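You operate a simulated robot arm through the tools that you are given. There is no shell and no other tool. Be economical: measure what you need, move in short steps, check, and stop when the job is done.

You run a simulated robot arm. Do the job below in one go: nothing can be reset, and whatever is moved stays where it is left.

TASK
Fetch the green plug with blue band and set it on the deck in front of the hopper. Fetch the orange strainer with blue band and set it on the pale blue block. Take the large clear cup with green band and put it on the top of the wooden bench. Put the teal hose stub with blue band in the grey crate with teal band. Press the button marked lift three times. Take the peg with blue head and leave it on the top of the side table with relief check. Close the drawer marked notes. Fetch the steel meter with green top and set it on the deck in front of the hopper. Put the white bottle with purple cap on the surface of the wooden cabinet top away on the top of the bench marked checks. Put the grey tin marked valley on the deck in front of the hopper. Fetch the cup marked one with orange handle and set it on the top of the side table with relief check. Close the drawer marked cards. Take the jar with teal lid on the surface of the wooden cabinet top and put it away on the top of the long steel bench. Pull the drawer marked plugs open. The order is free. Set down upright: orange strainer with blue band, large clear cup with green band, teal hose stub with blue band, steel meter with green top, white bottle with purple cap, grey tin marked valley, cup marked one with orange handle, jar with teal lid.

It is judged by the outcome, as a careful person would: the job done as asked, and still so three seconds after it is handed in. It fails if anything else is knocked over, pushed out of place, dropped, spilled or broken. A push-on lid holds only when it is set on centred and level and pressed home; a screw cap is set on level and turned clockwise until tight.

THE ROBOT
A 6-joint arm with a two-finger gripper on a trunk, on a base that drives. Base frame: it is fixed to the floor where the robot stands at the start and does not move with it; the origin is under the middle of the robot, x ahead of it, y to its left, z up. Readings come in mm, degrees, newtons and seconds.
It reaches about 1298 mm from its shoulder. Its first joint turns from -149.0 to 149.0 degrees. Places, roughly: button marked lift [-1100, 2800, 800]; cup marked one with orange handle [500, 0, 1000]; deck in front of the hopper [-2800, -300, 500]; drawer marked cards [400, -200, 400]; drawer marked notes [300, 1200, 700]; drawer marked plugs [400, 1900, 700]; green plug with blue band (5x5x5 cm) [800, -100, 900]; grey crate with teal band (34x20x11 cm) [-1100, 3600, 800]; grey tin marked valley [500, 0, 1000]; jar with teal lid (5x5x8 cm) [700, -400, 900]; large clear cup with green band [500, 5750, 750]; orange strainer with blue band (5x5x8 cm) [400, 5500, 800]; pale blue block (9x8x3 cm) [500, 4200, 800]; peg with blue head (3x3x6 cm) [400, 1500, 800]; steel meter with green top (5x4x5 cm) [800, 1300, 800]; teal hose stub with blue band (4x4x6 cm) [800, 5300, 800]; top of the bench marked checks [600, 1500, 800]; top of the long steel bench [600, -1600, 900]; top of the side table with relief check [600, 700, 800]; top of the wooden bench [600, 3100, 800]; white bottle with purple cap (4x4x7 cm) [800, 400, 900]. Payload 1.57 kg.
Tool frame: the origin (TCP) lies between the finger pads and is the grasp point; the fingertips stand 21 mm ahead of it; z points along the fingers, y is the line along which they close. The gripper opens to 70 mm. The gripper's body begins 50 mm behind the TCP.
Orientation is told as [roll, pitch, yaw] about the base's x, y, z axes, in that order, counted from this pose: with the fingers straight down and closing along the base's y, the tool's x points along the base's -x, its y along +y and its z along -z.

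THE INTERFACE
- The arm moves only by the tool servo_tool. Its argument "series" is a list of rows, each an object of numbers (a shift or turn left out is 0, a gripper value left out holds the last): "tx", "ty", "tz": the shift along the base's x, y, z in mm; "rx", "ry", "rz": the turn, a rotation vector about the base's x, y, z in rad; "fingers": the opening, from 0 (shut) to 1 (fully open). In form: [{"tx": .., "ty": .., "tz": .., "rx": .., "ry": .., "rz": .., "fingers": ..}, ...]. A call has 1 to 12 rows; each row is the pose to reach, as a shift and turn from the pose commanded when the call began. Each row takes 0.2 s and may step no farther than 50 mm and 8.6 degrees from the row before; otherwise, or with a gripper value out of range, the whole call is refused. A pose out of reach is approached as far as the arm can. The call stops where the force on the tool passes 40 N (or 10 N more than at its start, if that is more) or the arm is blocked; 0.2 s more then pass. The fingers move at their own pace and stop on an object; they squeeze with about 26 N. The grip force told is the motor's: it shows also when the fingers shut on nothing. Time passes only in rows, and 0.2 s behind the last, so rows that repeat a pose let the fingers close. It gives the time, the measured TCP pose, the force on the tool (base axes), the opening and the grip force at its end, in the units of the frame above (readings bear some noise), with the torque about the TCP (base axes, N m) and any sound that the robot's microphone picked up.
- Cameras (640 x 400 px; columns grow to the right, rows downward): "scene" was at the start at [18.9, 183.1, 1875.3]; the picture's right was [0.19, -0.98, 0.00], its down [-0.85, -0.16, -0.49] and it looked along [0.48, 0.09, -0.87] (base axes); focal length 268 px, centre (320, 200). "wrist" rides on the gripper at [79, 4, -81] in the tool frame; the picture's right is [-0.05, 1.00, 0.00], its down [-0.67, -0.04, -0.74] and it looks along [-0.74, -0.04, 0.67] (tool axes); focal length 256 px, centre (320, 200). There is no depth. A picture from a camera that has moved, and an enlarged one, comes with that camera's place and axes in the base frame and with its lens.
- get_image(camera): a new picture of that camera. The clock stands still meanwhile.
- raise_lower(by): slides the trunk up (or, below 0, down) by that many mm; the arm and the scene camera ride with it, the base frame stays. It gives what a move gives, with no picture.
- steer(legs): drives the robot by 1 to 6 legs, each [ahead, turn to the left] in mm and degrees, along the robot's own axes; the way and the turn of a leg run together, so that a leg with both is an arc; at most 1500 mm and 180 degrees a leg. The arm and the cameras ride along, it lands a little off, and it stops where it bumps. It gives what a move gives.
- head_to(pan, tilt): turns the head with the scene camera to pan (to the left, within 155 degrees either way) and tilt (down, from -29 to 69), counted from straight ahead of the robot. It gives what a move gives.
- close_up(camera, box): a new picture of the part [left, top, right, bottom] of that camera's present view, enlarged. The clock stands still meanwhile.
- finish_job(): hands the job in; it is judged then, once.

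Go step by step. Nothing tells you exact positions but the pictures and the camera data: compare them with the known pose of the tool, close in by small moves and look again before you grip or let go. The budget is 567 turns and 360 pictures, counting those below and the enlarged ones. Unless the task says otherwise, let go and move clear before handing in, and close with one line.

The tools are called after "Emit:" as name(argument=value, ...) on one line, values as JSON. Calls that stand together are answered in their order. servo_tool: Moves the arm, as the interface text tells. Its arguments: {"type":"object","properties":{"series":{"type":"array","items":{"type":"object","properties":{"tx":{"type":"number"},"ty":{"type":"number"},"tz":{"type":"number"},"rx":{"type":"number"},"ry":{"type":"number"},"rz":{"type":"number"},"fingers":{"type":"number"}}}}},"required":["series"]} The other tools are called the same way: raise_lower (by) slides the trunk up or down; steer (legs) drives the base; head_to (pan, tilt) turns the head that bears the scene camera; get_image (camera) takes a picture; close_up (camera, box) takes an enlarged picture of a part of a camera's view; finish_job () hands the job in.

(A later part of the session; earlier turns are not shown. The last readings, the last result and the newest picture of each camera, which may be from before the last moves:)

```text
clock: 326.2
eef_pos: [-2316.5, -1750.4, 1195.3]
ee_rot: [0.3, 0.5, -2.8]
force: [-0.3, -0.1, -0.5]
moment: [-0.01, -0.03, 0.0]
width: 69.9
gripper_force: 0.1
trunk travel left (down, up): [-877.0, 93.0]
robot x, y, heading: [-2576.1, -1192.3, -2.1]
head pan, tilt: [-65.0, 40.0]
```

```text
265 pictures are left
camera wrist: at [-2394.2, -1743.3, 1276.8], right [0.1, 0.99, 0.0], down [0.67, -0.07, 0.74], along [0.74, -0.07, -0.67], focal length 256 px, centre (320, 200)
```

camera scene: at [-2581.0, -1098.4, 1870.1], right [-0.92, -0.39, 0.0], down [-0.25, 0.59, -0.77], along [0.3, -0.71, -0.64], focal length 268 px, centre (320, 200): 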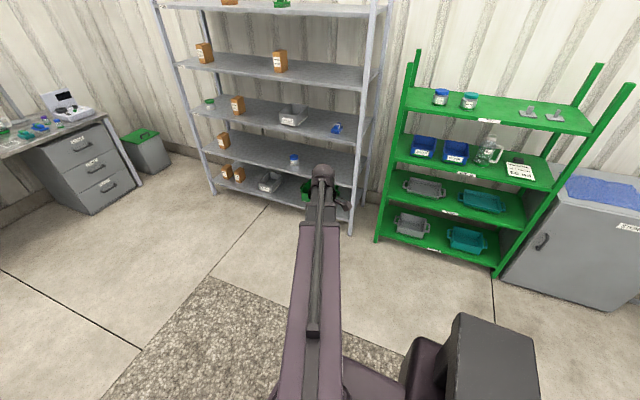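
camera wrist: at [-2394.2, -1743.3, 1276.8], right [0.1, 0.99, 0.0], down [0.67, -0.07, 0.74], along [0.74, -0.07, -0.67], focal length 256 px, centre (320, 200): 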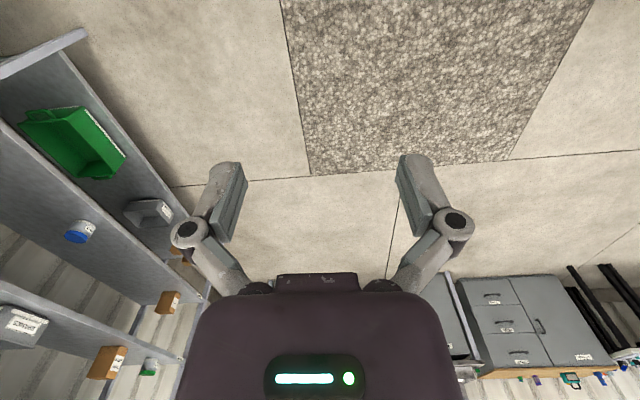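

Emit:
head_to(pan=20, tilt=65)

Emit:
get_image(camera="scene")

Emit:
head_to(pan=120, tilt=60)

Emit:
get_image(camera="scene")

```text
clock: 327.8
eef_pos: [-2317.0, -1750.6, 1195.0]
ee_rot: [0.2, 0.4, -2.7]
force: [1.7, -0.3, 0.3]
moment: [0.01, 0.01, 0.02]
width: 70.0
gripper_force: 0.0
trunk travel left (down, up): [-877.0, 93.0]
robot x, y, heading: [-2576.0, -1187.2, -2.3]
head pan, tilt: [20.0, 65.0]
```

```text
264 pictures are left
camera scene: at [-2556.2, -1001.5, 1837.8], right [0.31, -0.95, 0.0], down [-0.86, -0.28, -0.42], along [0.4, 0.13, -0.91], focal length 268 px, centre (320, 200)
```

scene: 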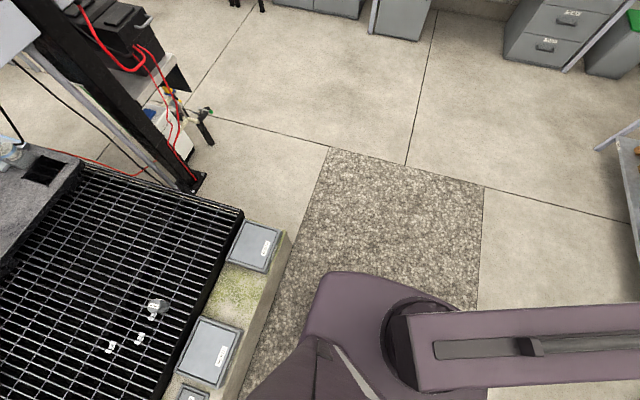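

```text
clock: 329.6
eef_pos: [-2315.8, -1749.7, 1195.6]
ee_rot: [0.3, 0.4, -2.8]
force: [0.0, -0.2, 0.6]
moment: [-0.04, 0.0, 0.02]
width: 69.9
gripper_force: 0.3
trunk travel left (down, up): [-877.0, 93.0]
robot x, y, heading: [-2574.7, -1189.3, -2.4]
head pan, tilt: [120.0, 60.0]
```

```text
263 pictures are left
camera scene: at [-2645.1, -961.1, 1843.3], right [0.88, 0.47, 0.0], down [0.4, -0.77, -0.5], along [-0.23, 0.44, -0.87], focal length 268 px, centre (320, 200)
```

scene: 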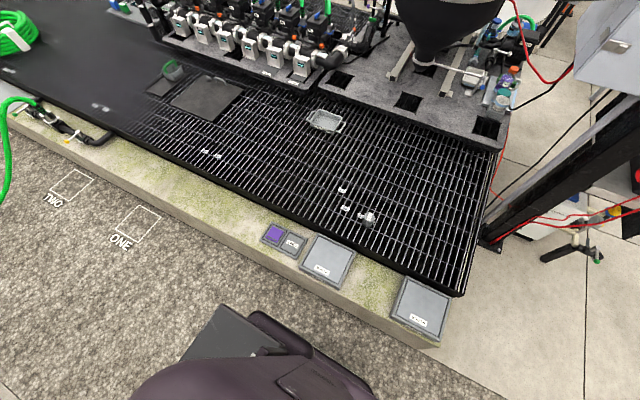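

Emit:
close_up(camera="scene", box=[320, 170, 420, 240])

Emit:
close_up(camera="scene", box=[240, 200, 460, 350])

```text
5.71 times, centred on (370, 205) of scene
camera zoom: at [-2645.1, -961.1, 1843.3], right [0.88, 0.47, 0.0], down [0.4, -0.77, -0.5], along [-0.23, 0.44, -0.87], focal length 1529 px, centre (34, 171)
```

zoom: 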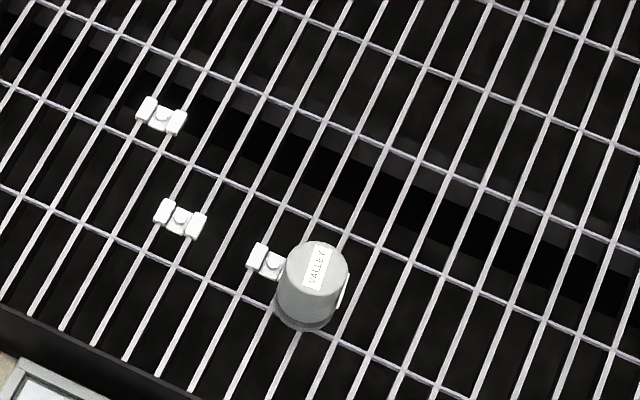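

```text
2.67 times, centred on (350, 275) of scene
camera zoom: at [-2645.1, -961.1, 1843.3], right [0.88, 0.47, 0.0], down [0.4, -0.77, -0.5], along [-0.23, 0.44, -0.87], focal length 713 px, centre (240, 0)
```

zoom: 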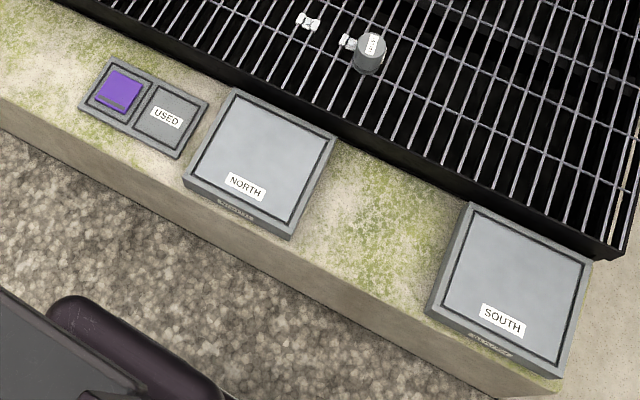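

Tin is upright and untouched; the plinth side merely stopped the base. Driving on toward the cabinet.

Emit:
steer(legs=[[300, -6], [1500, 8], [200, 0]])

```text
clock: 342.2
eef_pos: [-270.2, -1841.5, 1195.6]
ee_rot: [0.1, 0.4, 0.8]
force: [-0.1, -0.5, -0.2]
moment: [-0.02, 0.02, -0.02]
width: 70.1
gripper_force: 0.1
trunk travel left (down, up): [-877.0, 93.0]
robot x, y, heading: [-562.2, -1293.4, 1.4]
head pan, tilt: [120.0, 60.0]
```

Emit:
steer(legs=[[0, 89], [1370, 0], [0, -90], [330, 0]])

Emit:
head_to(pan=-10, tilt=50)

Emit:
get_image(camera="scene")

```text
clock: 364.3
eef_pos: [13.4, -503.1, 1195.5]
ee_rot: [0.2, 0.4, -2.8]
force: [1.0, 0.0, 0.0]
moment: [0.02, 0.01, -0.01]
width: 70.2
gripper_force: 0.1
trunk travel left (down, up): [-877.0, 93.0]
robot x, y, heading: [-249.1, 15.7, -1.8]
head pan, tilt: [120.0, 60.0]
```

```text
clock: 366.4
eef_pos: [15.5, -503.1, 1195.1]
ee_rot: [0.1, 0.5, -2.7]
force: [0.0, -0.8, -0.1]
moment: [-0.03, -0.01, -0.03]
width: 70.3
gripper_force: 0.2
trunk travel left (down, up): [-877.0, 93.0]
robot x, y, heading: [-247.7, 14.3, -2.0]
head pan, tilt: [-10.0, 50.0]
```

```text
260 pictures are left
camera scene: at [-210.7, 168.1, 1855.9], right [-0.21, -0.98, 0.0], down [-0.75, 0.16, -0.64], along [0.63, -0.13, -0.77], focal length 268 px, centre (320, 200)
```

scene: 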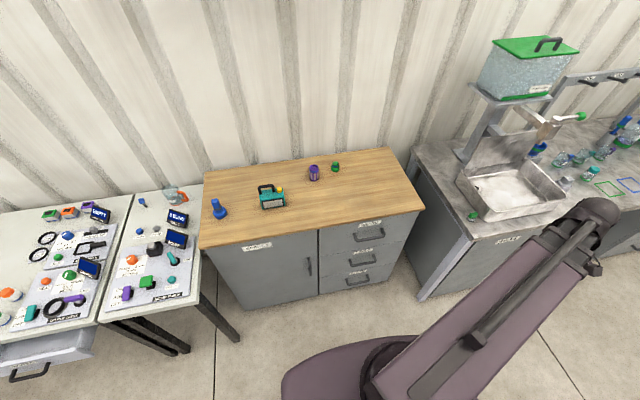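

Emit:
servo_tool(series=[{"tx": 42, "ty": 22}, {"tx": 84, "ty": 44}, {"tx": 126, "ty": 66}, {"tx": 168, "ty": 88}, {"tx": 210, "ty": 110}, {"tx": 252, "ty": 132}, {"tx": 294, "ty": 154}, {"tx": 336, "ty": 176}, {"tx": 378, "ty": 198}, {"tx": 420, "ty": 220}, {"tx": 462, "ty": 242}, {"tx": 504, "ty": 264}])

Emit:
servo_tool(series=[{"tx": 42, "ty": 22, "rz": 0.02}, {"tx": 84, "ty": 44, "rz": 0.05}, {"tx": 126, "ty": 66, "rz": 0.05}, {"tx": 168, "ty": 88, "rz": 0.05}, {"tx": 210, "ty": 110, "rz": 0.05}, {"tx": 250, "ty": 119, "rz": 0.05}])

Emit:
raise_lower(by=-140)

Emit:
get_image(camera="wrist")

```text
clock: 369.0
eef_pos: [520.0, -238.8, 1195.9]
ee_rot: [0.1, 0.3, -2.7]
force: [1.4, -0.1, 0.1]
moment: [-0.04, 0.01, 0.03]
width: 70.3
gripper_force: 0.1
trunk travel left (down, up): [-877.0, 93.0]
robot x, y, heading: [-249.1, 15.1, -1.8]
head pan, tilt: [-10.0, 50.0]
```

```text
clock: 370.4
eef_pos: [769.4, -119.0, 1194.6]
ee_rot: [0.2, 0.3, 0.1]
force: [-0.1, -0.2, -0.1]
moment: [0.01, -0.01, -0.04]
width: 69.9
gripper_force: 0.0
trunk travel left (down, up): [-877.0, 93.0]
robot x, y, heading: [-240.7, 15.5, -2.1]
head pan, tilt: [-10.0, 50.0]
```

```text
clock: 372.1
eef_pos: [768.1, -117.8, 1055.3]
ee_rot: [0.2, 0.4, 0.1]
force: [-0.5, 0.3, 1.1]
moment: [-0.02, -0.02, 0.01]
width: 70.0
gripper_force: 0.1
trunk travel left (down, up): [-737.0, 233.0]
robot x, y, heading: [-242.4, 15.0, -2.0]
head pan, tilt: [-10.0, 50.0]
```

```text
259 pictures are left
camera wrist: at [690.0, -115.4, 1136.9], right [0.05, 1.0, 0.0], down [0.67, -0.04, 0.74], along [0.74, -0.04, -0.67], focal length 256 px, centre (320, 200)
```

wrist: 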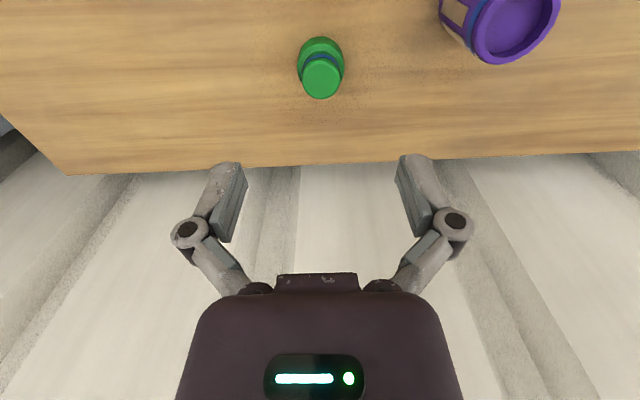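

Emit:
servo_tool(series=[{"tx": 9, "ty": -1}])

Emit:
raise_lower(by=-110)

Emit:
get_image(camera="wrist")

```text
clock: 372.5
eef_pos: [777.3, -120.9, 1056.0]
ee_rot: [0.2, 0.3, 0.1]
force: [0.1, -0.4, 0.1]
moment: [0.02, -0.02, 0.01]
width: 70.0
gripper_force: 0.0
trunk travel left (down, up): [-737.0, 233.0]
robot x, y, heading: [-245.9, 12.7, -2.0]
head pan, tilt: [-10.0, 50.0]
```

```text
clock: 373.9
eef_pos: [777.7, -119.9, 946.0]
ee_rot: [0.2, 0.4, 0.1]
force: [-0.5, -0.2, 0.4]
moment: [-0.01, 0.0, -0.02]
width: 70.0
gripper_force: 0.1
trunk travel left (down, up): [-627.0, 343.0]
robot x, y, heading: [-246.2, 12.4, -1.8]
head pan, tilt: [-10.0, 50.0]
```

```text
258 pictures are left
camera wrist: at [699.3, -116.9, 1026.9], right [0.05, 1.0, 0.0], down [0.67, -0.04, 0.74], along [0.74, -0.04, -0.67], focal length 256 px, centre (320, 200)
```

wrist: 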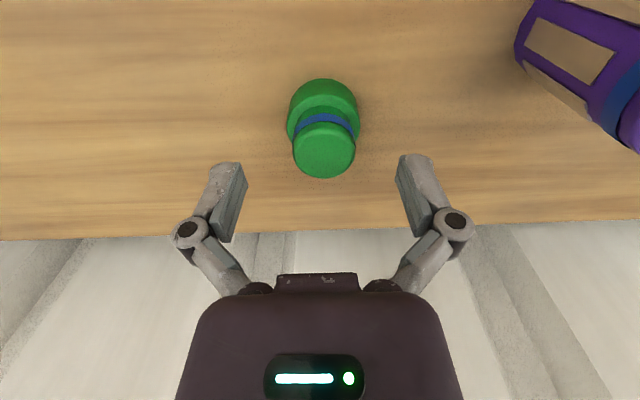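

Emit:
servo_tool(series=[{"tx": -2, "ty": 0.5}])

Emit:
raise_lower(by=-37)

Emit:
servo_tool(series=[{"fingers": 0}, {"fingers": 0}, {"fingers": 0}, {"fingers": 0}])

Emit:
raise_lower(by=120)

Emit:
get_image(camera="wrist")

```text
clock: 374.3
eef_pos: [775.6, -119.0, 945.8]
ee_rot: [0.2, 0.4, 0.2]
force: [1.3, -0.2, 0.4]
moment: [-0.02, -0.04, 0.01]
width: 70.1
gripper_force: 0.1
trunk travel left (down, up): [-627.0, 343.0]
robot x, y, heading: [-241.7, 12.0, -1.6]
head pan, tilt: [-10.0, 50.0]
```

```text
clock: 375.1
eef_pos: [776.2, -119.5, 909.1]
ee_rot: [0.3, 0.4, 0.1]
force: [0.4, 0.2, 0.7]
moment: [0.06, -0.01, 0.0]
width: 69.7
gripper_force: 0.0
trunk travel left (down, up): [-590.0, 380.0]
robot x, y, heading: [-244.3, 19.7, -1.8]
head pan, tilt: [-10.0, 50.0]
```

```text
clock: 376.1
eef_pos: [776.3, -120.8, 909.2]
ee_rot: [0.2, 0.4, 0.1]
force: [-0.2, -0.2, 4.3]
moment: [0.02, -0.03, 0.01]
width: 40.8
gripper_force: 25.6
trunk travel left (down, up): [-590.0, 380.0]
robot x, y, heading: [-243.3, 13.8, -1.8]
head pan, tilt: [-10.0, 50.0]
```

```text
clock: 377.6
eef_pos: [775.8, -120.8, 1028.4]
ee_rot: [0.2, 0.4, 0.1]
force: [-0.7, 0.2, -0.3]
moment: [-0.01, -0.03, 0.03]
width: 40.6
gripper_force: 25.4
trunk travel left (down, up): [-710.0, 260.0]
robot x, y, heading: [-242.4, 18.9, -2.2]
head pan, tilt: [-10.0, 50.0]
```

```text
257 pictures are left
camera wrist: at [697.2, -116.2, 1109.6], right [0.05, 1.0, 0.0], down [0.67, -0.04, 0.74], along [0.74, -0.04, -0.67], focal length 256 px, centre (320, 200)
```

wrist: 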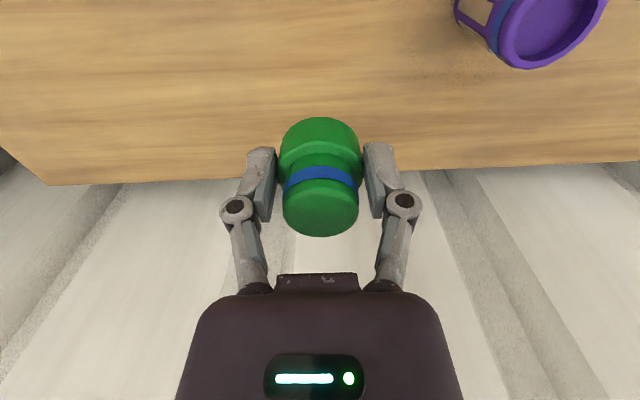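

Plug held. Raise, and drive to the walkway, then face the deck.

Emit:
raise_lower(by=120)

Emit:
steer(legs=[[-330, 0], [0, -88], [1450, 0], [0, -90], [1500, 0], [650, 0]])

Emit:
head_to(pan=-70, tilt=45)

Emit:
get_image(camera="scene")

```text
clock: 379.1
eef_pos: [776.0, -119.8, 1147.4]
ee_rot: [0.1, 0.4, 0.1]
force: [0.1, 0.3, -1.5]
moment: [-0.01, 0.02, -0.02]
width: 40.9
gripper_force: 25.9
trunk travel left (down, up): [-830.0, 140.0]
robot x, y, heading: [-247.4, 17.6, -1.9]
head pan, tilt: [-10.0, 50.0]
```

```text
clock: 414.1
eef_pos: [-3723.2, -1391.5, 1149.3]
ee_rot: [0.2, 0.4, -176.3]
force: [-0.3, 0.1, -0.4]
moment: [0.01, 0.01, 0.0]
width: 40.8
gripper_force: 26.3
trunk travel left (down, up): [-830.0, 140.0]
robot x, y, heading: [-2694.5, -1463.8, -178.2]
head pan, tilt: [-10.0, 50.0]
```

```text
clock: 415.4
eef_pos: [-3722.6, -1391.5, 1149.6]
ee_rot: [0.2, 0.4, -176.2]
force: [0.1, 0.2, -1.9]
moment: [-0.02, 0.01, -0.02]
width: 40.7
gripper_force: 26.0
trunk travel left (down, up): [-830.0, 140.0]
robot x, y, heading: [-2696.7, -1461.9, -178.1]
head pan, tilt: [-70.0, 45.0]
```

```text
256 pictures are left
camera scene: at [-2676.4, -1557.3, 1815.8], right [0.93, 0.38, 0.0], down [0.27, -0.66, -0.71], along [-0.27, 0.66, -0.71], focal length 268 px, centre (320, 200)
```

scene: 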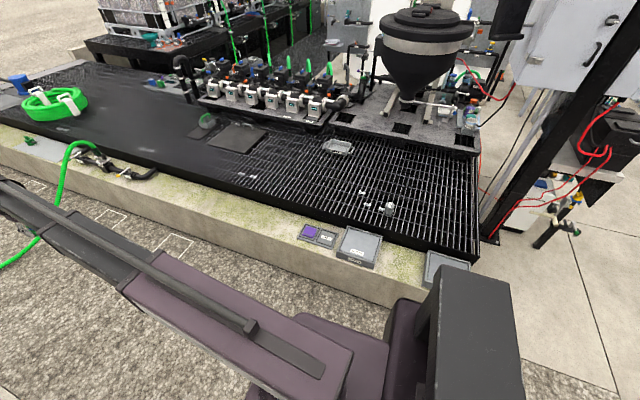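

Emit:
steer(legs=[[215, 0], [0, -92]])

Emit:
head_to(pan=0, tilt=50)

Emit:
get_image(camera="scene")

Emit:
get_image(camera="wrist")

```text
clock: 423.1
eef_pos: [-2792.6, -447.0, 1148.8]
ee_rot: [0.2, 0.4, 91.2]
force: [0.3, -1.0, -0.4]
moment: [-0.01, -0.01, 0.01]
width: 40.4
gripper_force: 26.4
trunk travel left (down, up): [-830.0, 140.0]
robot x, y, heading: [-2925.0, -1472.1, 90.0]
head pan, tilt: [-70.0, 45.0]
```

```text
clock: 424.5
eef_pos: [-2793.1, -447.7, 1149.0]
ee_rot: [0.1, 0.3, 91.2]
force: [-0.2, 0.9, 0.0]
moment: [0.03, 0.01, -0.02]
width: 40.6
gripper_force: 26.1
trunk travel left (down, up): [-830.0, 140.0]
robot x, y, heading: [-2922.6, -1469.4, 89.9]
head pan, tilt: [0.0, 50.0]
```

```text
255 pictures are left
camera scene: at [-3092.4, -1439.4, 1808.9], right [1.0, 0.0, 0.0], down [0.0, -0.77, -0.64], along [0.0, 0.64, -0.77], focal length 268 px, centre (320, 200)
```

scene: 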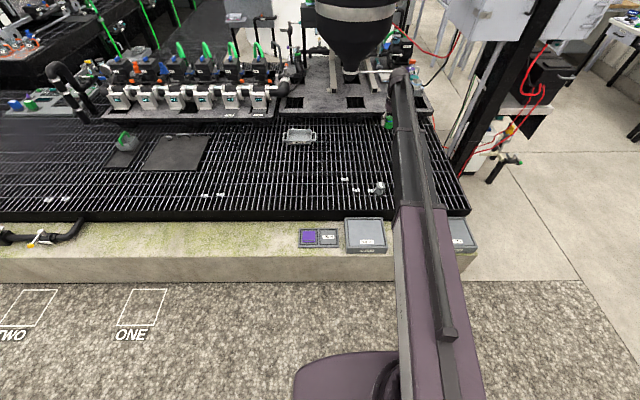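

```text
254 pictures are left
camera wrist: at [-2794.9, -525.6, 1229.7], right [-1.0, 0.03, 0.0], down [0.02, 0.67, 0.74], along [0.02, 0.74, -0.67], focal length 256 px, centre (320, 200)
```

wrist: 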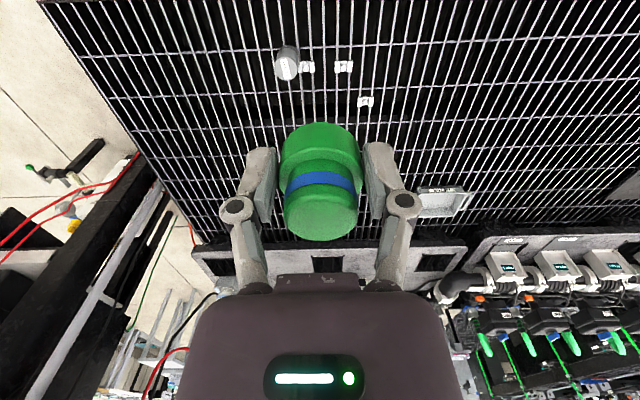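

Emit:
servo_tool(series=[{"tx": -3, "ty": 36}, {"tx": -5, "ty": 72}, {"tx": -7, "ty": 107}])

Emit:
raise_lower(by=-400)

Emit:
raise_lower(by=-160)

Emit:
get_image(camera="wrist")

```text
clock: 425.3
eef_pos: [-2800.3, -337.3, 1147.4]
ee_rot: [0.2, 0.4, 91.2]
force: [-0.5, -0.6, -0.8]
moment: [-0.02, -0.03, 0.0]
width: 40.8
gripper_force: 25.7
trunk travel left (down, up): [-830.0, 140.0]
robot x, y, heading: [-2922.5, -1470.1, 90.1]
head pan, tilt: [0.0, 50.0]
```

```text
clock: 429.1
eef_pos: [-2799.5, -338.5, 748.8]
ee_rot: [0.2, 0.4, 91.2]
force: [-0.4, -0.8, -1.1]
moment: [0.0, -0.01, 0.02]
width: 40.7
gripper_force: 26.1
trunk travel left (down, up): [-430.0, 540.0]
robot x, y, heading: [-2919.4, -1473.2, 89.8]
head pan, tilt: [0.0, 50.0]
```

```text
clock: 431.0
eef_pos: [-2799.0, -339.8, 588.8]
ee_rot: [0.2, 0.4, 91.2]
force: [0.2, 0.2, -0.1]
moment: [-0.02, 0.01, -0.01]
width: 40.6
gripper_force: 26.4
trunk travel left (down, up): [-270.0, 700.0]
robot x, y, heading: [-2922.0, -1471.5, 89.7]
head pan, tilt: [0.0, 50.0]
```

```text
253 pictures are left
camera wrist: at [-2802.2, -418.5, 669.8], right [-1.0, 0.03, 0.0], down [0.02, 0.67, 0.74], along [0.02, 0.74, -0.67], focal length 256 px, centre (320, 200)
```

wrist: 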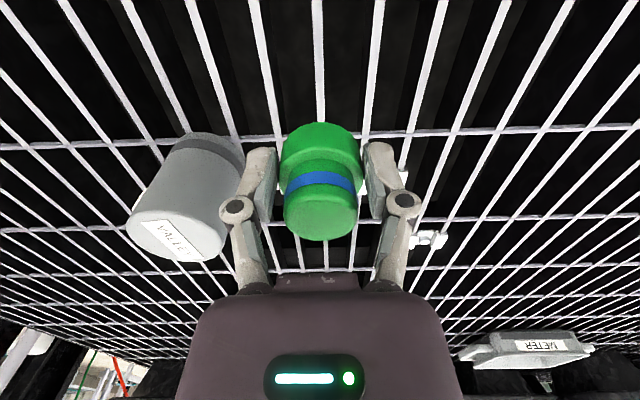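

Emit:
servo_tool(series=[{"tx": -16.5, "ty": 31}])

Emit:
raise_lower(by=-46)

Emit:
get_image(camera="wrist")

```text
clock: 431.4
eef_pos: [-2817.2, -313.3, 589.2]
ee_rot: [0.1, 0.2, 91.1]
force: [0.3, -0.4, -1.6]
moment: [0.01, 0.0, 0.02]
width: 40.7
gripper_force: 25.8
out of reach, approached as far as the arm can: row 1
trunk travel left (down, up): [-270.0, 700.0]
robot x, y, heading: [-2922.7, -1471.4, 89.7]
head pan, tilt: [0.0, 50.0]
```

```text
clock: 432.2
eef_pos: [-2817.7, -313.7, 542.0]
ee_rot: [0.2, 0.1, 91.2]
force: [0.0, 0.1, -0.1]
moment: [0.0, 0.01, 0.0]
width: 40.7
gripper_force: 26.1
trunk travel left (down, up): [-224.0, 746.0]
robot x, y, heading: [-2918.5, -1467.4, 90.1]
head pan, tilt: [0.0, 50.0]
```

```text
252 pictures are left
camera wrist: at [-2820.2, -392.7, 623.5], right [-1.0, 0.03, 0.0], down [0.02, 0.67, 0.74], along [0.02, 0.74, -0.67], focal length 256 px, centre (320, 200)
```

wrist: 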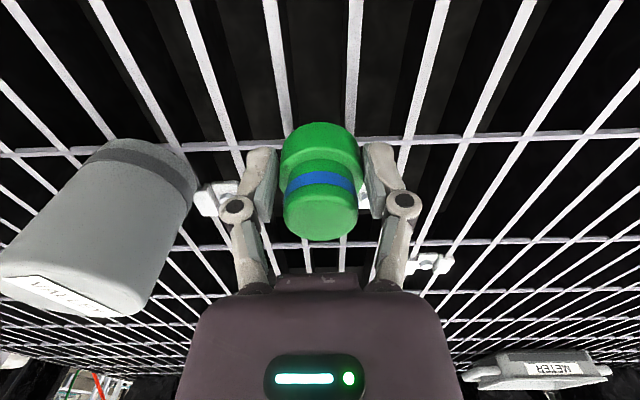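

Emit:
raise_lower(by=-6)

Emit:
raise_lower(by=-4)

Emit:
raise_lower(by=-3)

```text
clock: 432.8
eef_pos: [-2818.0, -312.4, 536.3]
ee_rot: [0.2, 0.2, 91.2]
force: [-0.3, 0.3, -1.6]
moment: [0.03, 0.0, 0.0]
width: 40.8
gripper_force: 26.0
trunk travel left (down, up): [-218.0, 752.0]
robot x, y, heading: [-2922.1, -1468.0, 90.0]
head pan, tilt: [0.0, 50.0]
```

```text
clock: 433.3
eef_pos: [-2817.2, -312.8, 532.2]
ee_rot: [0.2, 0.3, 91.1]
force: [0.1, 1.0, 0.3]
moment: [-0.02, 0.01, -0.03]
width: 40.3
gripper_force: 26.1
trunk travel left (down, up): [-214.0, 756.0]
robot x, y, heading: [-2922.3, -1473.1, 90.0]
head pan, tilt: [0.0, 50.0]
```

```text
clock: 433.9
eef_pos: [-2817.5, -314.4, 528.7]
ee_rot: [0.2, 0.2, 91.2]
force: [0.4, -0.1, -1.0]
moment: [0.02, -0.01, -0.01]
width: 40.7
gripper_force: 26.4
trunk travel left (down, up): [-211.0, 759.0]
robot x, y, heading: [-2922.0, -1471.5, 89.9]
head pan, tilt: [0.0, 50.0]
```

Emit:
raise_lower(by=-4)

Emit:
raise_lower(by=-3)

Emit:
get_image(camera="wrist")

```text
clock: 434.4
eef_pos: [-2818.8, -313.4, 527.6]
ee_rot: [0.0, 0.2, 91.2]
force: [-0.4, 2.6, 10.6]
moment: [0.04, -0.06, 0.03]
width: 40.6
gripper_force: 26.0
trunk travel left (down, up): [-207.0, 763.0]
robot x, y, heading: [-2922.5, -1471.5, 89.9]
head pan, tilt: [0.0, 50.0]
```

```text
clock: 434.9
eef_pos: [-2817.9, -314.0, 525.3]
ee_rot: [0.1, 0.1, 91.1]
force: [-0.7, 4.7, 19.8]
moment: [0.22, -0.01, 0.01]
width: 41.1
gripper_force: 26.2
trunk travel left (down, up): [-204.0, 766.0]
robot x, y, heading: [-2920.4, -1470.4, 90.1]
head pan, tilt: [0.0, 50.0]
```

```text
251 pictures are left
camera wrist: at [-2820.3, -393.6, 605.9], right [-1.0, 0.03, 0.0], down [0.02, 0.67, 0.74], along [0.02, 0.74, -0.67], focal length 256 px, centre (320, 200)
```

wrist: 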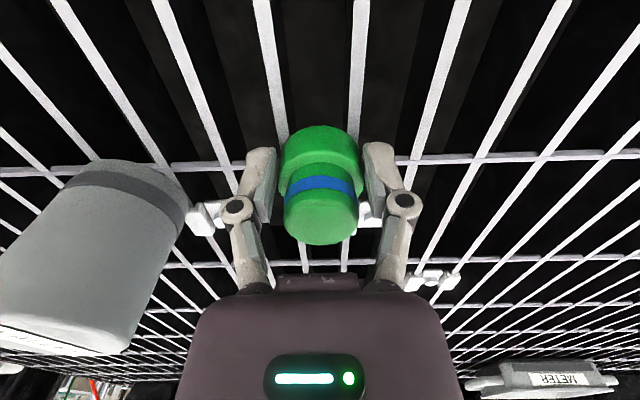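

Emit:
raise_lower(by=3)

Emit:
servo_tool(series=[{"fingers": 0.65}, {"fingers": 0.75}, {"fingers": 0.75}])

Emit:
raise_lower(by=150)

Emit:
get_image(camera="wrist")

```text
clock: 435.4
eef_pos: [-2817.4, -314.9, 525.3]
ee_rot: [0.2, 0.3, 91.3]
force: [-0.3, -0.2, -0.8]
moment: [0.01, -0.01, 0.03]
width: 40.7
gripper_force: 26.0
trunk travel left (down, up): [-207.0, 763.0]
robot x, y, heading: [-2923.3, -1468.4, 90.0]
head pan, tilt: [0.0, 50.0]
```

```text
clock: 436.2
eef_pos: [-2817.7, -312.7, 525.5]
ee_rot: [0.2, 0.2, 91.3]
force: [-0.1, -0.7, 0.2]
moment: [0.01, -0.01, -0.02]
width: 52.3
gripper_force: 0.1
trunk travel left (down, up): [-207.0, 763.0]
robot x, y, heading: [-2921.9, -1471.6, 90.0]
head pan, tilt: [0.0, 50.0]
```

```text
clock: 438.0
eef_pos: [-2817.5, -312.3, 676.4]
ee_rot: [0.2, 0.4, 91.2]
force: [-0.1, 0.4, 0.0]
moment: [-0.01, 0.01, 0.03]
width: 52.7
gripper_force: 0.1
trunk travel left (down, up): [-357.0, 613.0]
robot x, y, heading: [-2922.1, -1470.1, 89.7]
head pan, tilt: [0.0, 50.0]
```

```text
250 pictures are left
camera wrist: at [-2820.2, -392.7, 756.5], right [-1.0, 0.03, 0.0], down [0.02, 0.67, 0.74], along [0.02, 0.74, -0.67], focal length 256 px, centre (320, 200)
```

wrist: 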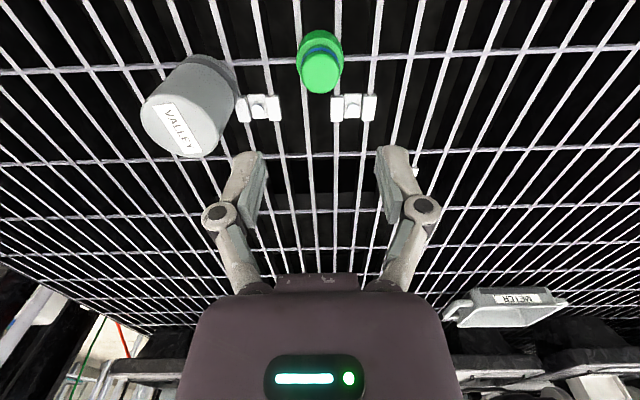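

Both stand on the grate. Raise, retract, and drive to the checks bench.

Emit:
raise_lower(by=400)

Emit:
servo_tool(series=[{"ty": -48}, {"ty": -96}, {"ty": -144}, {"ty": -192}, {"ty": -240}, {"ty": -288}, {"ty": -336}, {"ty": -384}, {"ty": -432}, {"ty": -480}])

Emit:
raise_lower(by=120)

Emit:
steer(legs=[[0, -88], [1500, 0], [800, 0], [0, 90], [1450, 0]])

```text
clock: 441.8
eef_pos: [-2817.9, -312.6, 1075.4]
ee_rot: [0.2, 0.3, 91.2]
force: [0.1, -0.3, -1.0]
moment: [0.02, -0.01, 0.03]
width: 52.4
gripper_force: 0.1
trunk travel left (down, up): [-757.0, 213.0]
robot x, y, heading: [-2920.1, -1469.4, 90.0]
head pan, tilt: [0.0, 50.0]
```

```text
clock: 444.0
eef_pos: [-2816.2, -796.1, 1075.7]
ee_rot: [0.2, 0.2, 91.2]
force: [0.1, -0.1, 0.4]
moment: [0.01, 0.02, -0.03]
width: 52.6
gripper_force: 0.0
trunk travel left (down, up): [-757.0, 213.0]
robot x, y, heading: [-2921.5, -1470.7, 90.0]
head pan, tilt: [0.0, 50.0]
```

```text
clock: 445.5
eef_pos: [-2816.9, -794.3, 1196.7]
ee_rot: [0.2, 0.2, 91.2]
force: [0.4, -0.1, -0.4]
moment: [0.01, 0.02, -0.01]
width: 52.5
gripper_force: 0.0
trunk travel left (down, up): [-877.0, 93.0]
robot x, y, heading: [-2918.5, -1471.7, 89.9]
head pan, tilt: [0.0, 50.0]
```

```text
clock: 479.1
eef_pos: [-494.4, 646.6, 1196.8]
ee_rot: [0.2, 0.4, 91.3]
force: [0.5, -0.3, -0.2]
moment: [-0.02, 0.02, 0.0]
width: 52.6
gripper_force: 0.0
trunk travel left (down, up): [-877.0, 93.0]
robot x, y, heading: [-598.5, -27.2, 90.3]
head pan, tilt: [0.0, 50.0]
```

Emit:
steer(legs=[[1150, 0], [0, -90]])

Emit:
head_to(pan=10, tilt=45)

Emit:
get_image(camera="scene")

```text
clock: 491.9
eef_pos: [72.8, 1002.6, 1196.3]
ee_rot: [0.0, 0.2, 0.7]
force: [0.3, 1.1, -1.0]
moment: [-0.04, 0.02, 0.01]
width: 52.7
gripper_force: 0.1
trunk travel left (down, up): [-877.0, 93.0]
robot x, y, heading: [-601.3, 1083.0, 0.0]
head pan, tilt: [0.0, 50.0]
```

```text
clock: 492.6
eef_pos: [73.2, 1000.4, 1195.6]
ee_rot: [0.2, 0.2, 0.7]
force: [-0.6, -0.1, 0.1]
moment: [0.01, -0.04, 0.02]
width: 52.7
gripper_force: 0.1
trunk travel left (down, up): [-877.0, 93.0]
robot x, y, heading: [-599.3, 1081.7, 0.0]
head pan, tilt: [10.0, 45.0]
```

```text
249 pictures are left
camera scene: at [-567.4, 1263.1, 1862.8], right [0.17, -0.98, 0.0], down [-0.7, -0.12, -0.71], along [0.7, 0.12, -0.71], focal length 268 px, centre (320, 200)
```

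scene: 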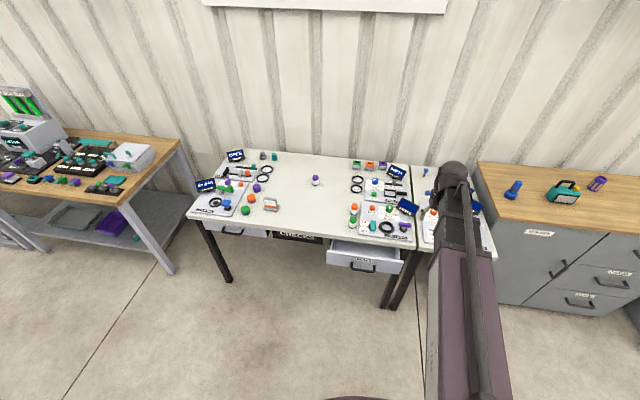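

Emit:
close_up(camera="scene", box=[180, 140, 440, 300])

```text
2.46 times, centred on (310, 220) of scene
camera zoom: at [-567.4, 1263.1, 1862.8], right [0.17, -0.98, 0.0], down [-0.7, -0.12, -0.71], along [0.7, 0.12, -0.71], focal length 658 px, centre (345, 151)
```

zoom: 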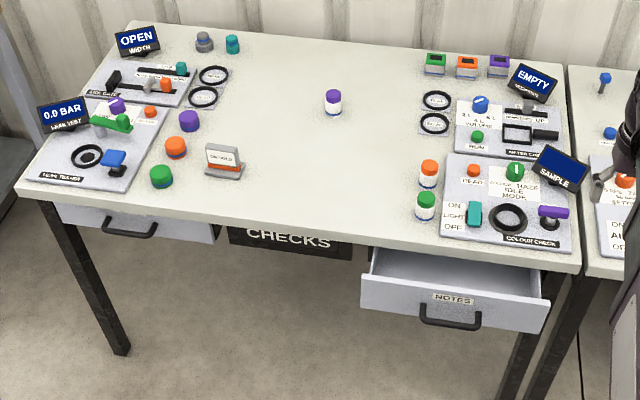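

The notes drawer's front is at x≈185, centre y≈1178, z≈720. I'll point the fingers forward and push it shut.

Emit:
servo_tool(series=[{"tx": 12, "ty": 44, "fingers": 0}, {"tx": 24, "ty": 88}, {"tx": 36, "ty": 132}, {"tx": 48, "ty": 177}])

Emit:
servo_tool(series=[{"ry": -0.13}, {"ry": -0.26}, {"ry": -0.39}, {"ry": -0.52}, {"ry": -0.65}, {"ry": -0.78}, {"ry": -0.91}, {"ry": -1.04}, {"ry": -1.17}, {"ry": -1.3}])

Emit:
raise_lower(by=-400)

Emit:
get_image(camera="scene")

```text
clock: 493.6
eef_pos: [122.4, 1179.0, 1195.9]
ee_rot: [0.1, 0.3, 0.7]
force: [-1.0, 0.0, 0.3]
moment: [-0.01, -0.02, 0.04]
width: 0.0
gripper_force: 25.6
trunk travel left (down, up): [-877.0, 93.0]
robot x, y, heading: [-604.1, 1083.3, 0.1]
head pan, tilt: [10.0, 45.0]
```

```text
clock: 495.8
eef_pos: [122.4, 1177.2, 1331.6]
ee_rot: [-2.3, -74.3, 2.7]
force: [0.1, -0.1, 0.5]
moment: [0.01, 0.02, 0.0]
width: 0.0
gripper_force: 25.3
out of reach, approached as far as the arm can: row 2, 3, 4, 5, 6, 7, 8, 9, 10
trunk travel left (down, up): [-877.0, 93.0]
robot x, y, heading: [-601.7, 1078.0, 0.0]
head pan, tilt: [10.0, 45.0]
```

```text
clock: 499.7
eef_pos: [122.6, 1176.0, 931.4]
ee_rot: [-2.4, -74.2, 2.7]
force: [0.3, -0.1, -0.4]
moment: [-0.01, 0.0, 0.01]
width: 0.0
gripper_force: 26.0
trunk travel left (down, up): [-477.0, 493.0]
robot x, y, heading: [-602.3, 1077.1, 0.1]
head pan, tilt: [10.0, 45.0]
```

```text
247 pictures are left
camera scene: at [-567.5, 1263.7, 1462.8], right [0.17, -0.98, 0.0], down [-0.7, -0.12, -0.71], along [0.7, 0.12, -0.71], focal length 268 px, centre (320, 200)
```

scene: 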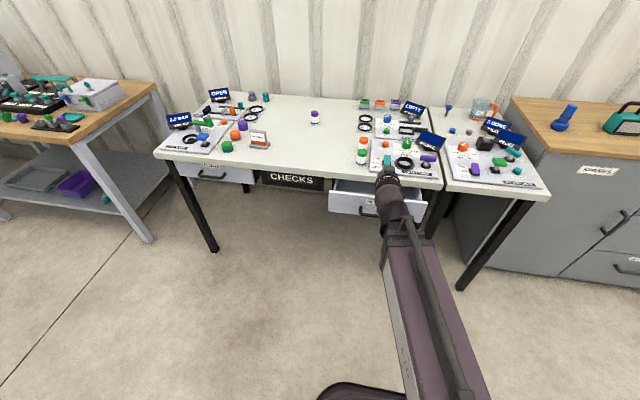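

Emit:
close_up(camera="scene", box=[300, 150, 460, 250])

Emit:
close_up(camera="scene", box=[150, 130, 340, 210])

```text
4.00 times, centred on (380, 200) of scene
camera zoom: at [-567.5, 1263.7, 1462.8], right [0.17, -0.98, 0.0], down [-0.7, -0.12, -0.71], along [0.7, 0.12, -0.71], focal length 1070 px, centre (80, 200)
```

zoom: 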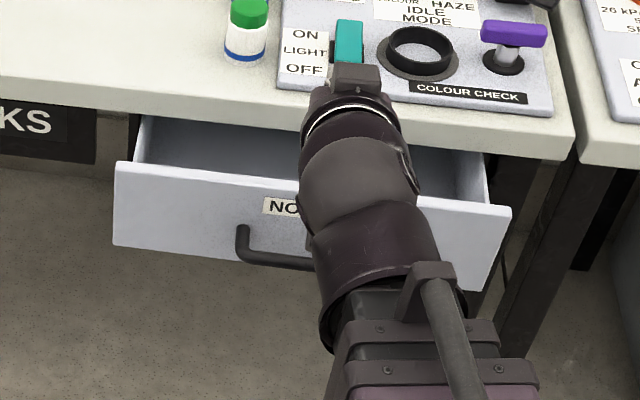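

```text
3.37 times, centred on (245, 170) of scene
camera zoom: at [-567.5, 1263.7, 1462.8], right [0.17, -0.98, 0.0], down [-0.7, -0.12, -0.71], along [0.7, 0.12, -0.71], focal length 901 px, centre (573, 301)
```

zoom: 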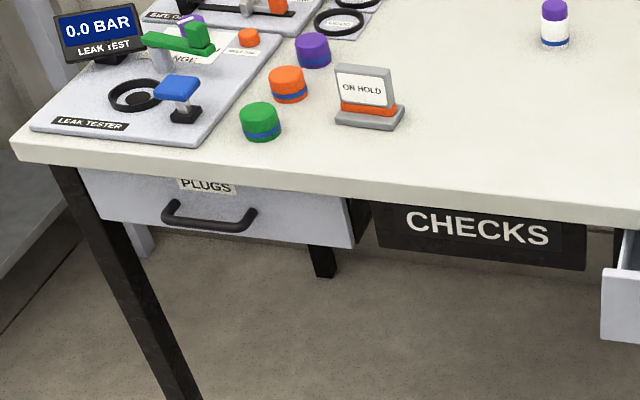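

Emit:
raise_lower(by=-190)

Emit:
servo_tool(series=[{"tx": 15}, {"tx": 30}, {"tx": 45}, {"tx": 60}, {"tx": 75}, {"tx": 90}, {"tx": 105}, {"tx": 120}])

Emit:
get_image(camera="scene")

```text
clock: 501.7
eef_pos: [122.3, 1176.3, 740.8]
ee_rot: [-2.3, -74.2, 2.8]
force: [0.1, -0.3, 0.2]
moment: [0.01, 0.02, -0.02]
width: 0.0
gripper_force: 26.2
trunk travel left (down, up): [-287.0, 683.0]
robot x, y, heading: [-604.8, 1084.0, 0.1]
head pan, tilt: [10.0, 45.0]
```

```text
clock: 503.5
eef_pos: [242.8, 1175.6, 742.4]
ee_rot: [-2.5, -74.0, 2.7]
force: [0.4, -0.8, 0.4]
moment: [0.03, -0.02, 0.01]
width: 0.0
gripper_force: 28.4
trunk travel left (down, up): [-287.0, 683.0]
robot x, y, heading: [-602.0, 1084.5, 0.0]
head pan, tilt: [10.0, 45.0]
```

```text
244 pictures are left
camera scene: at [-567.4, 1263.7, 1272.8], right [0.17, -0.98, 0.0], down [-0.7, -0.12, -0.71], along [0.7, 0.12, -0.71], focal length 268 px, centre (320, 200)
```

scene: 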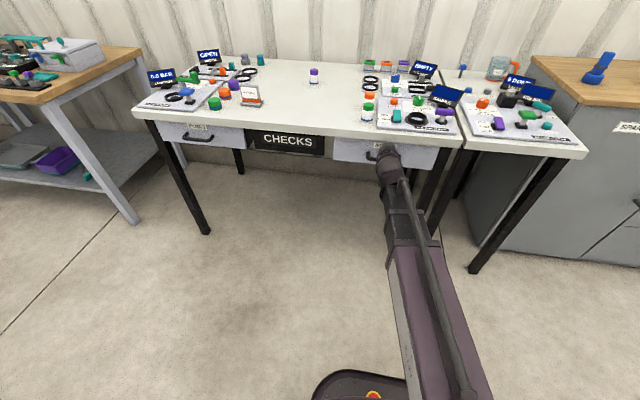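

Emit:
servo_tool(series=[{"tx": 10}, {"tx": 20}, {"tx": 30}, {"tx": 40}, {"tx": 50}])

Emit:
close_up(camera="scene", box=[130, 60, 480, 220])

```text
clock: 504.1
eef_pos: [255.4, 1176.4, 740.9]
ee_rot: [-2.3, -73.8, 2.4]
force: [-7.1, 1.1, 3.0]
moment: [-0.02, -0.07, 0.02]
width: 6.0
gripper_force: 28.4
trunk travel left (down, up): [-287.0, 683.0]
robot x, y, heading: [-601.0, 1079.6, 0.1]
head pan, tilt: [10.0, 45.0]
stopped in row 3: the force on the tool passed its limit at 52 N (the readings are from after the stop); the commanded pose is now the measured one
```

```text
1.83 times, centred on (305, 140) of scene
camera zoom: at [-568.5, 1263.7, 1273.0], right [0.17, -0.98, 0.0], down [-0.7, -0.12, -0.71], along [0.7, 0.12, -0.71], focal length 489 px, centre (347, 310)
```

zoom: 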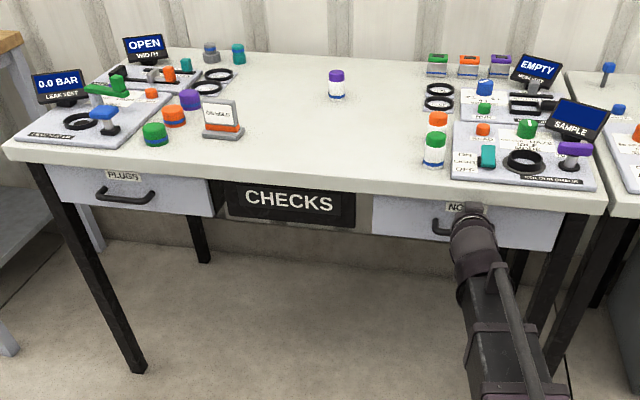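

The notes drawer is shut. Now to the plugs drawer at y≈1875: retract and shift the robot left.

Emit:
servo_tool(series=[{"tx": -45}, {"tx": -90}, {"tx": -130}])

Emit:
steer(legs=[[0, 90], [690, 0], [0, -90]])

Emit:
get_image(camera="scene")

```text
clock: 504.9
eef_pos: [127.5, 1177.0, 739.8]
ee_rot: [-2.3, -73.8, 2.5]
force: [0.8, -0.2, 0.5]
moment: [0.0, -0.01, 0.02]
width: 0.1
gripper_force: 28.4
trunk travel left (down, up): [-287.0, 683.0]
robot x, y, heading: [-603.5, 1079.9, 0.1]
head pan, tilt: [10.0, 45.0]
```

```text
clock: 509.3
eef_pos: [-410.7, 1789.7, 739.0]
ee_rot: [-2.1, -73.8, 69.8]
force: [-0.6, -0.5, 0.0]
moment: [-0.03, 0.01, -0.02]
width: 0.1
gripper_force: 29.0
trunk travel left (down, up): [-287.0, 683.0]
robot x, y, heading: [-631.0, 1091.1, 65.5]
head pan, tilt: [10.0, 45.0]
stopped in leg 1: the robot was blocked; the commanded pose is now the measured one
```

```text
242 pictures are left
camera scene: at [-782.4, 1198.7, 1272.8], right [0.97, -0.25, 0.0], down [-0.18, -0.68, -0.71], along [0.18, 0.68, -0.71], focal length 268 px, centre (320, 200)
```

scene: 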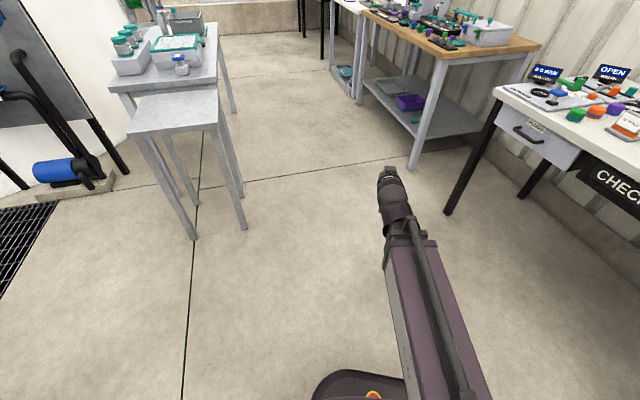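

Emit:
head_to(pan=130, tilt=60)

Emit:
get_image(camera="scene")

Emit:
head_to(pan=-150, tilt=60)

Emit:
get_image(camera="scene")

```text
clock: 511.3
eef_pos: [-411.1, 1791.1, 739.9]
ee_rot: [-2.3, -73.7, 69.9]
force: [-0.3, -1.1, 0.0]
moment: [-0.02, -0.02, 0.0]
width: 0.0
gripper_force: 28.6
trunk travel left (down, up): [-287.0, 683.0]
robot x, y, heading: [-629.1, 1096.1, 65.5]
head pan, tilt: [130.0, 60.0]
```

```text
241 pictures are left
camera scene: at [-867.1, 1102.5, 1253.3], right [-0.26, 0.96, 0.0], down [0.84, 0.23, -0.5], along [-0.48, -0.13, -0.87], focal length 268 px, centre (320, 200)
```

scene: 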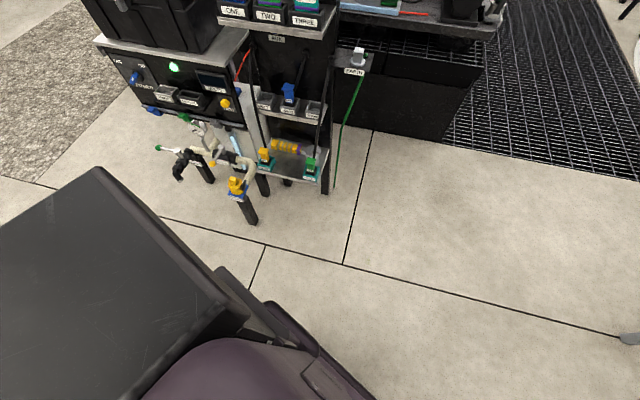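

```text
clock: 515.2
eef_pos: [-411.0, 1788.8, 739.7]
ee_rot: [-2.2, -73.7, 69.8]
force: [-0.5, -0.3, -0.9]
moment: [-0.04, 0.0, 0.0]
width: 0.1
gripper_force: 28.5
trunk travel left (down, up): [-287.0, 683.0]
robot x, y, heading: [-630.3, 1091.1, 65.3]
head pan, tilt: [-150.0, 60.0]
```

```text
240 pictures are left
camera scene: at [-796.5, 1053.7, 1253.3], right [-1.0, -0.09, 0.0], down [-0.08, 0.86, -0.5], along [0.05, -0.5, -0.87], focal length 268 px, centre (320, 200)
```

scene: 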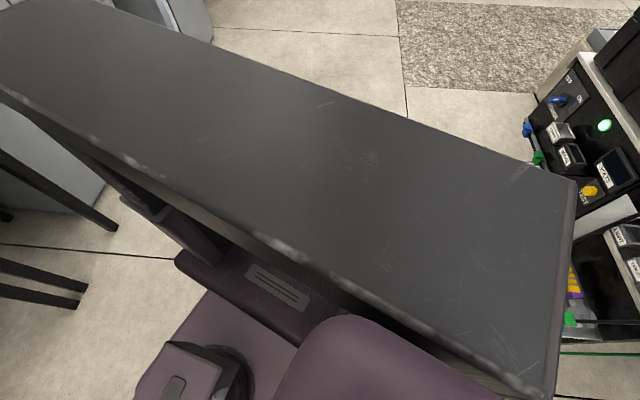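

The robot's rear-left corner touched the equipment rack; I'll drive out along this heading, straighten, then turn with more room.

Emit:
steer(legs=[[300, 0], [0, 24], [410, 0], [0, -90]])

Emit:
head_to(pan=0, tilt=40)

Emit:
get_image(camera="scene")

```text
clock: 525.5
eef_pos: [78.9, 2217.6, 740.3]
ee_rot: [-2.2, -73.8, 35.2]
force: [0.0, -0.4, -0.3]
moment: [0.0, 0.02, 0.05]
width: 0.1
gripper_force: 28.6
trunk travel left (down, up): [-287.0, 683.0]
robot x, y, heading: [-482.5, 1748.2, 31.9]
head pan, tilt: [-150.0, 60.0]
stopped in leg 4: the robot was blocked; the commanded pose is now the measured one
```

```text
clock: 527.8
eef_pos: [78.6, 2217.1, 739.7]
ee_rot: [-2.3, -73.8, 35.0]
force: [0.3, -0.6, 0.0]
moment: [0.01, -0.01, 0.0]
width: 0.4
gripper_force: 28.6
trunk travel left (down, up): [-287.0, 683.0]
robot x, y, heading: [-483.8, 1748.3, 31.7]
head pan, tilt: [0.0, 40.0]
```

```text
239 pictures are left
camera scene: at [-539.5, 1909.8, 1280.1], right [0.53, -0.85, 0.0], down [-0.55, -0.34, -0.77], along [0.65, 0.4, -0.64], focal length 268 px, centre (320, 200)
```

scene: 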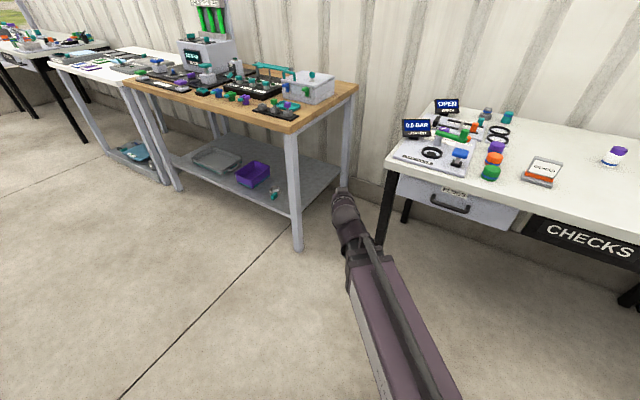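

The hand was about to sweep into the table edge. I'll back up and then finish the turn.

Emit:
steer(legs=[[-170, 0], [0, -32]])

Emit:
head_to(pan=15, tilt=35)

Emit:
get_image(camera="scene")

```text
clock: 531.7
eef_pos: [96.7, 1758.6, 741.3]
ee_rot: [-2.2, -73.8, 3.2]
force: [0.0, 0.7, 0.3]
moment: [-0.02, -0.02, -0.03]
width: 0.0
gripper_force: 29.3
trunk travel left (down, up): [-287.0, 683.0]
robot x, y, heading: [-628.9, 1643.9, 0.0]
head pan, tilt: [0.0, 40.0]
```

```text
clock: 532.5
eef_pos: [95.6, 1758.0, 739.4]
ee_rot: [-2.3, -73.8, 3.2]
force: [0.5, -0.1, -0.5]
moment: [0.0, 0.01, -0.04]
width: 0.2
gripper_force: 29.1
trunk travel left (down, up): [-287.0, 683.0]
robot x, y, heading: [-631.1, 1638.9, 0.2]
head pan, tilt: [15.0, 35.0]
```

```text
238 pictures are left
camera scene: at [-591.8, 1830.3, 1287.6], right [0.26, -0.96, 0.0], down [-0.55, -0.15, -0.82], along [0.79, 0.21, -0.57], focal length 268 px, centre (320, 200)
```

scene: 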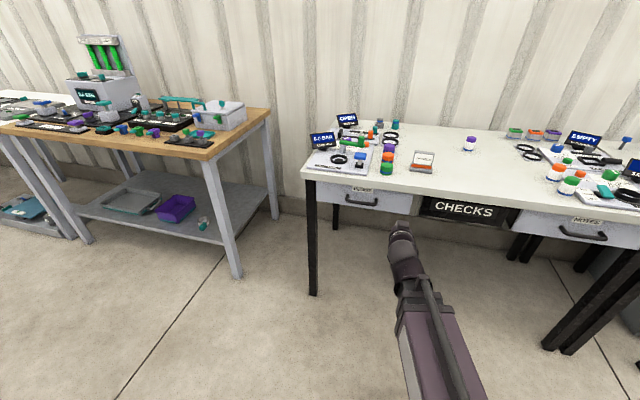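

Emit:
close_up(camera="scene", box=[300, 150, 440, 240])

```text
4.44 times, centred on (370, 195) of scene
camera zoom: at [-591.8, 1830.3, 1287.6], right [0.26, -0.96, 0.0], down [-0.55, -0.15, -0.82], along [0.79, 0.21, -0.57], focal length 1189 px, centre (98, 222)
```

zoom: 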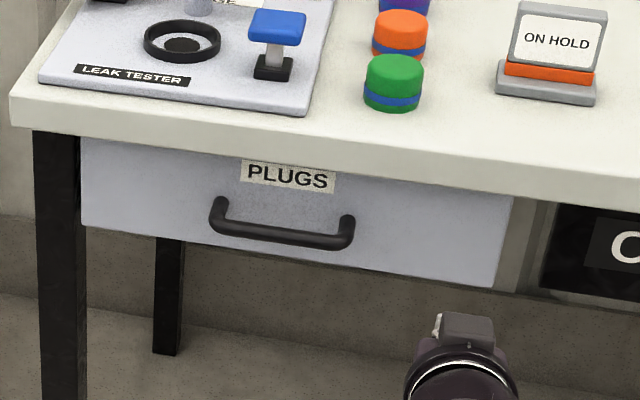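

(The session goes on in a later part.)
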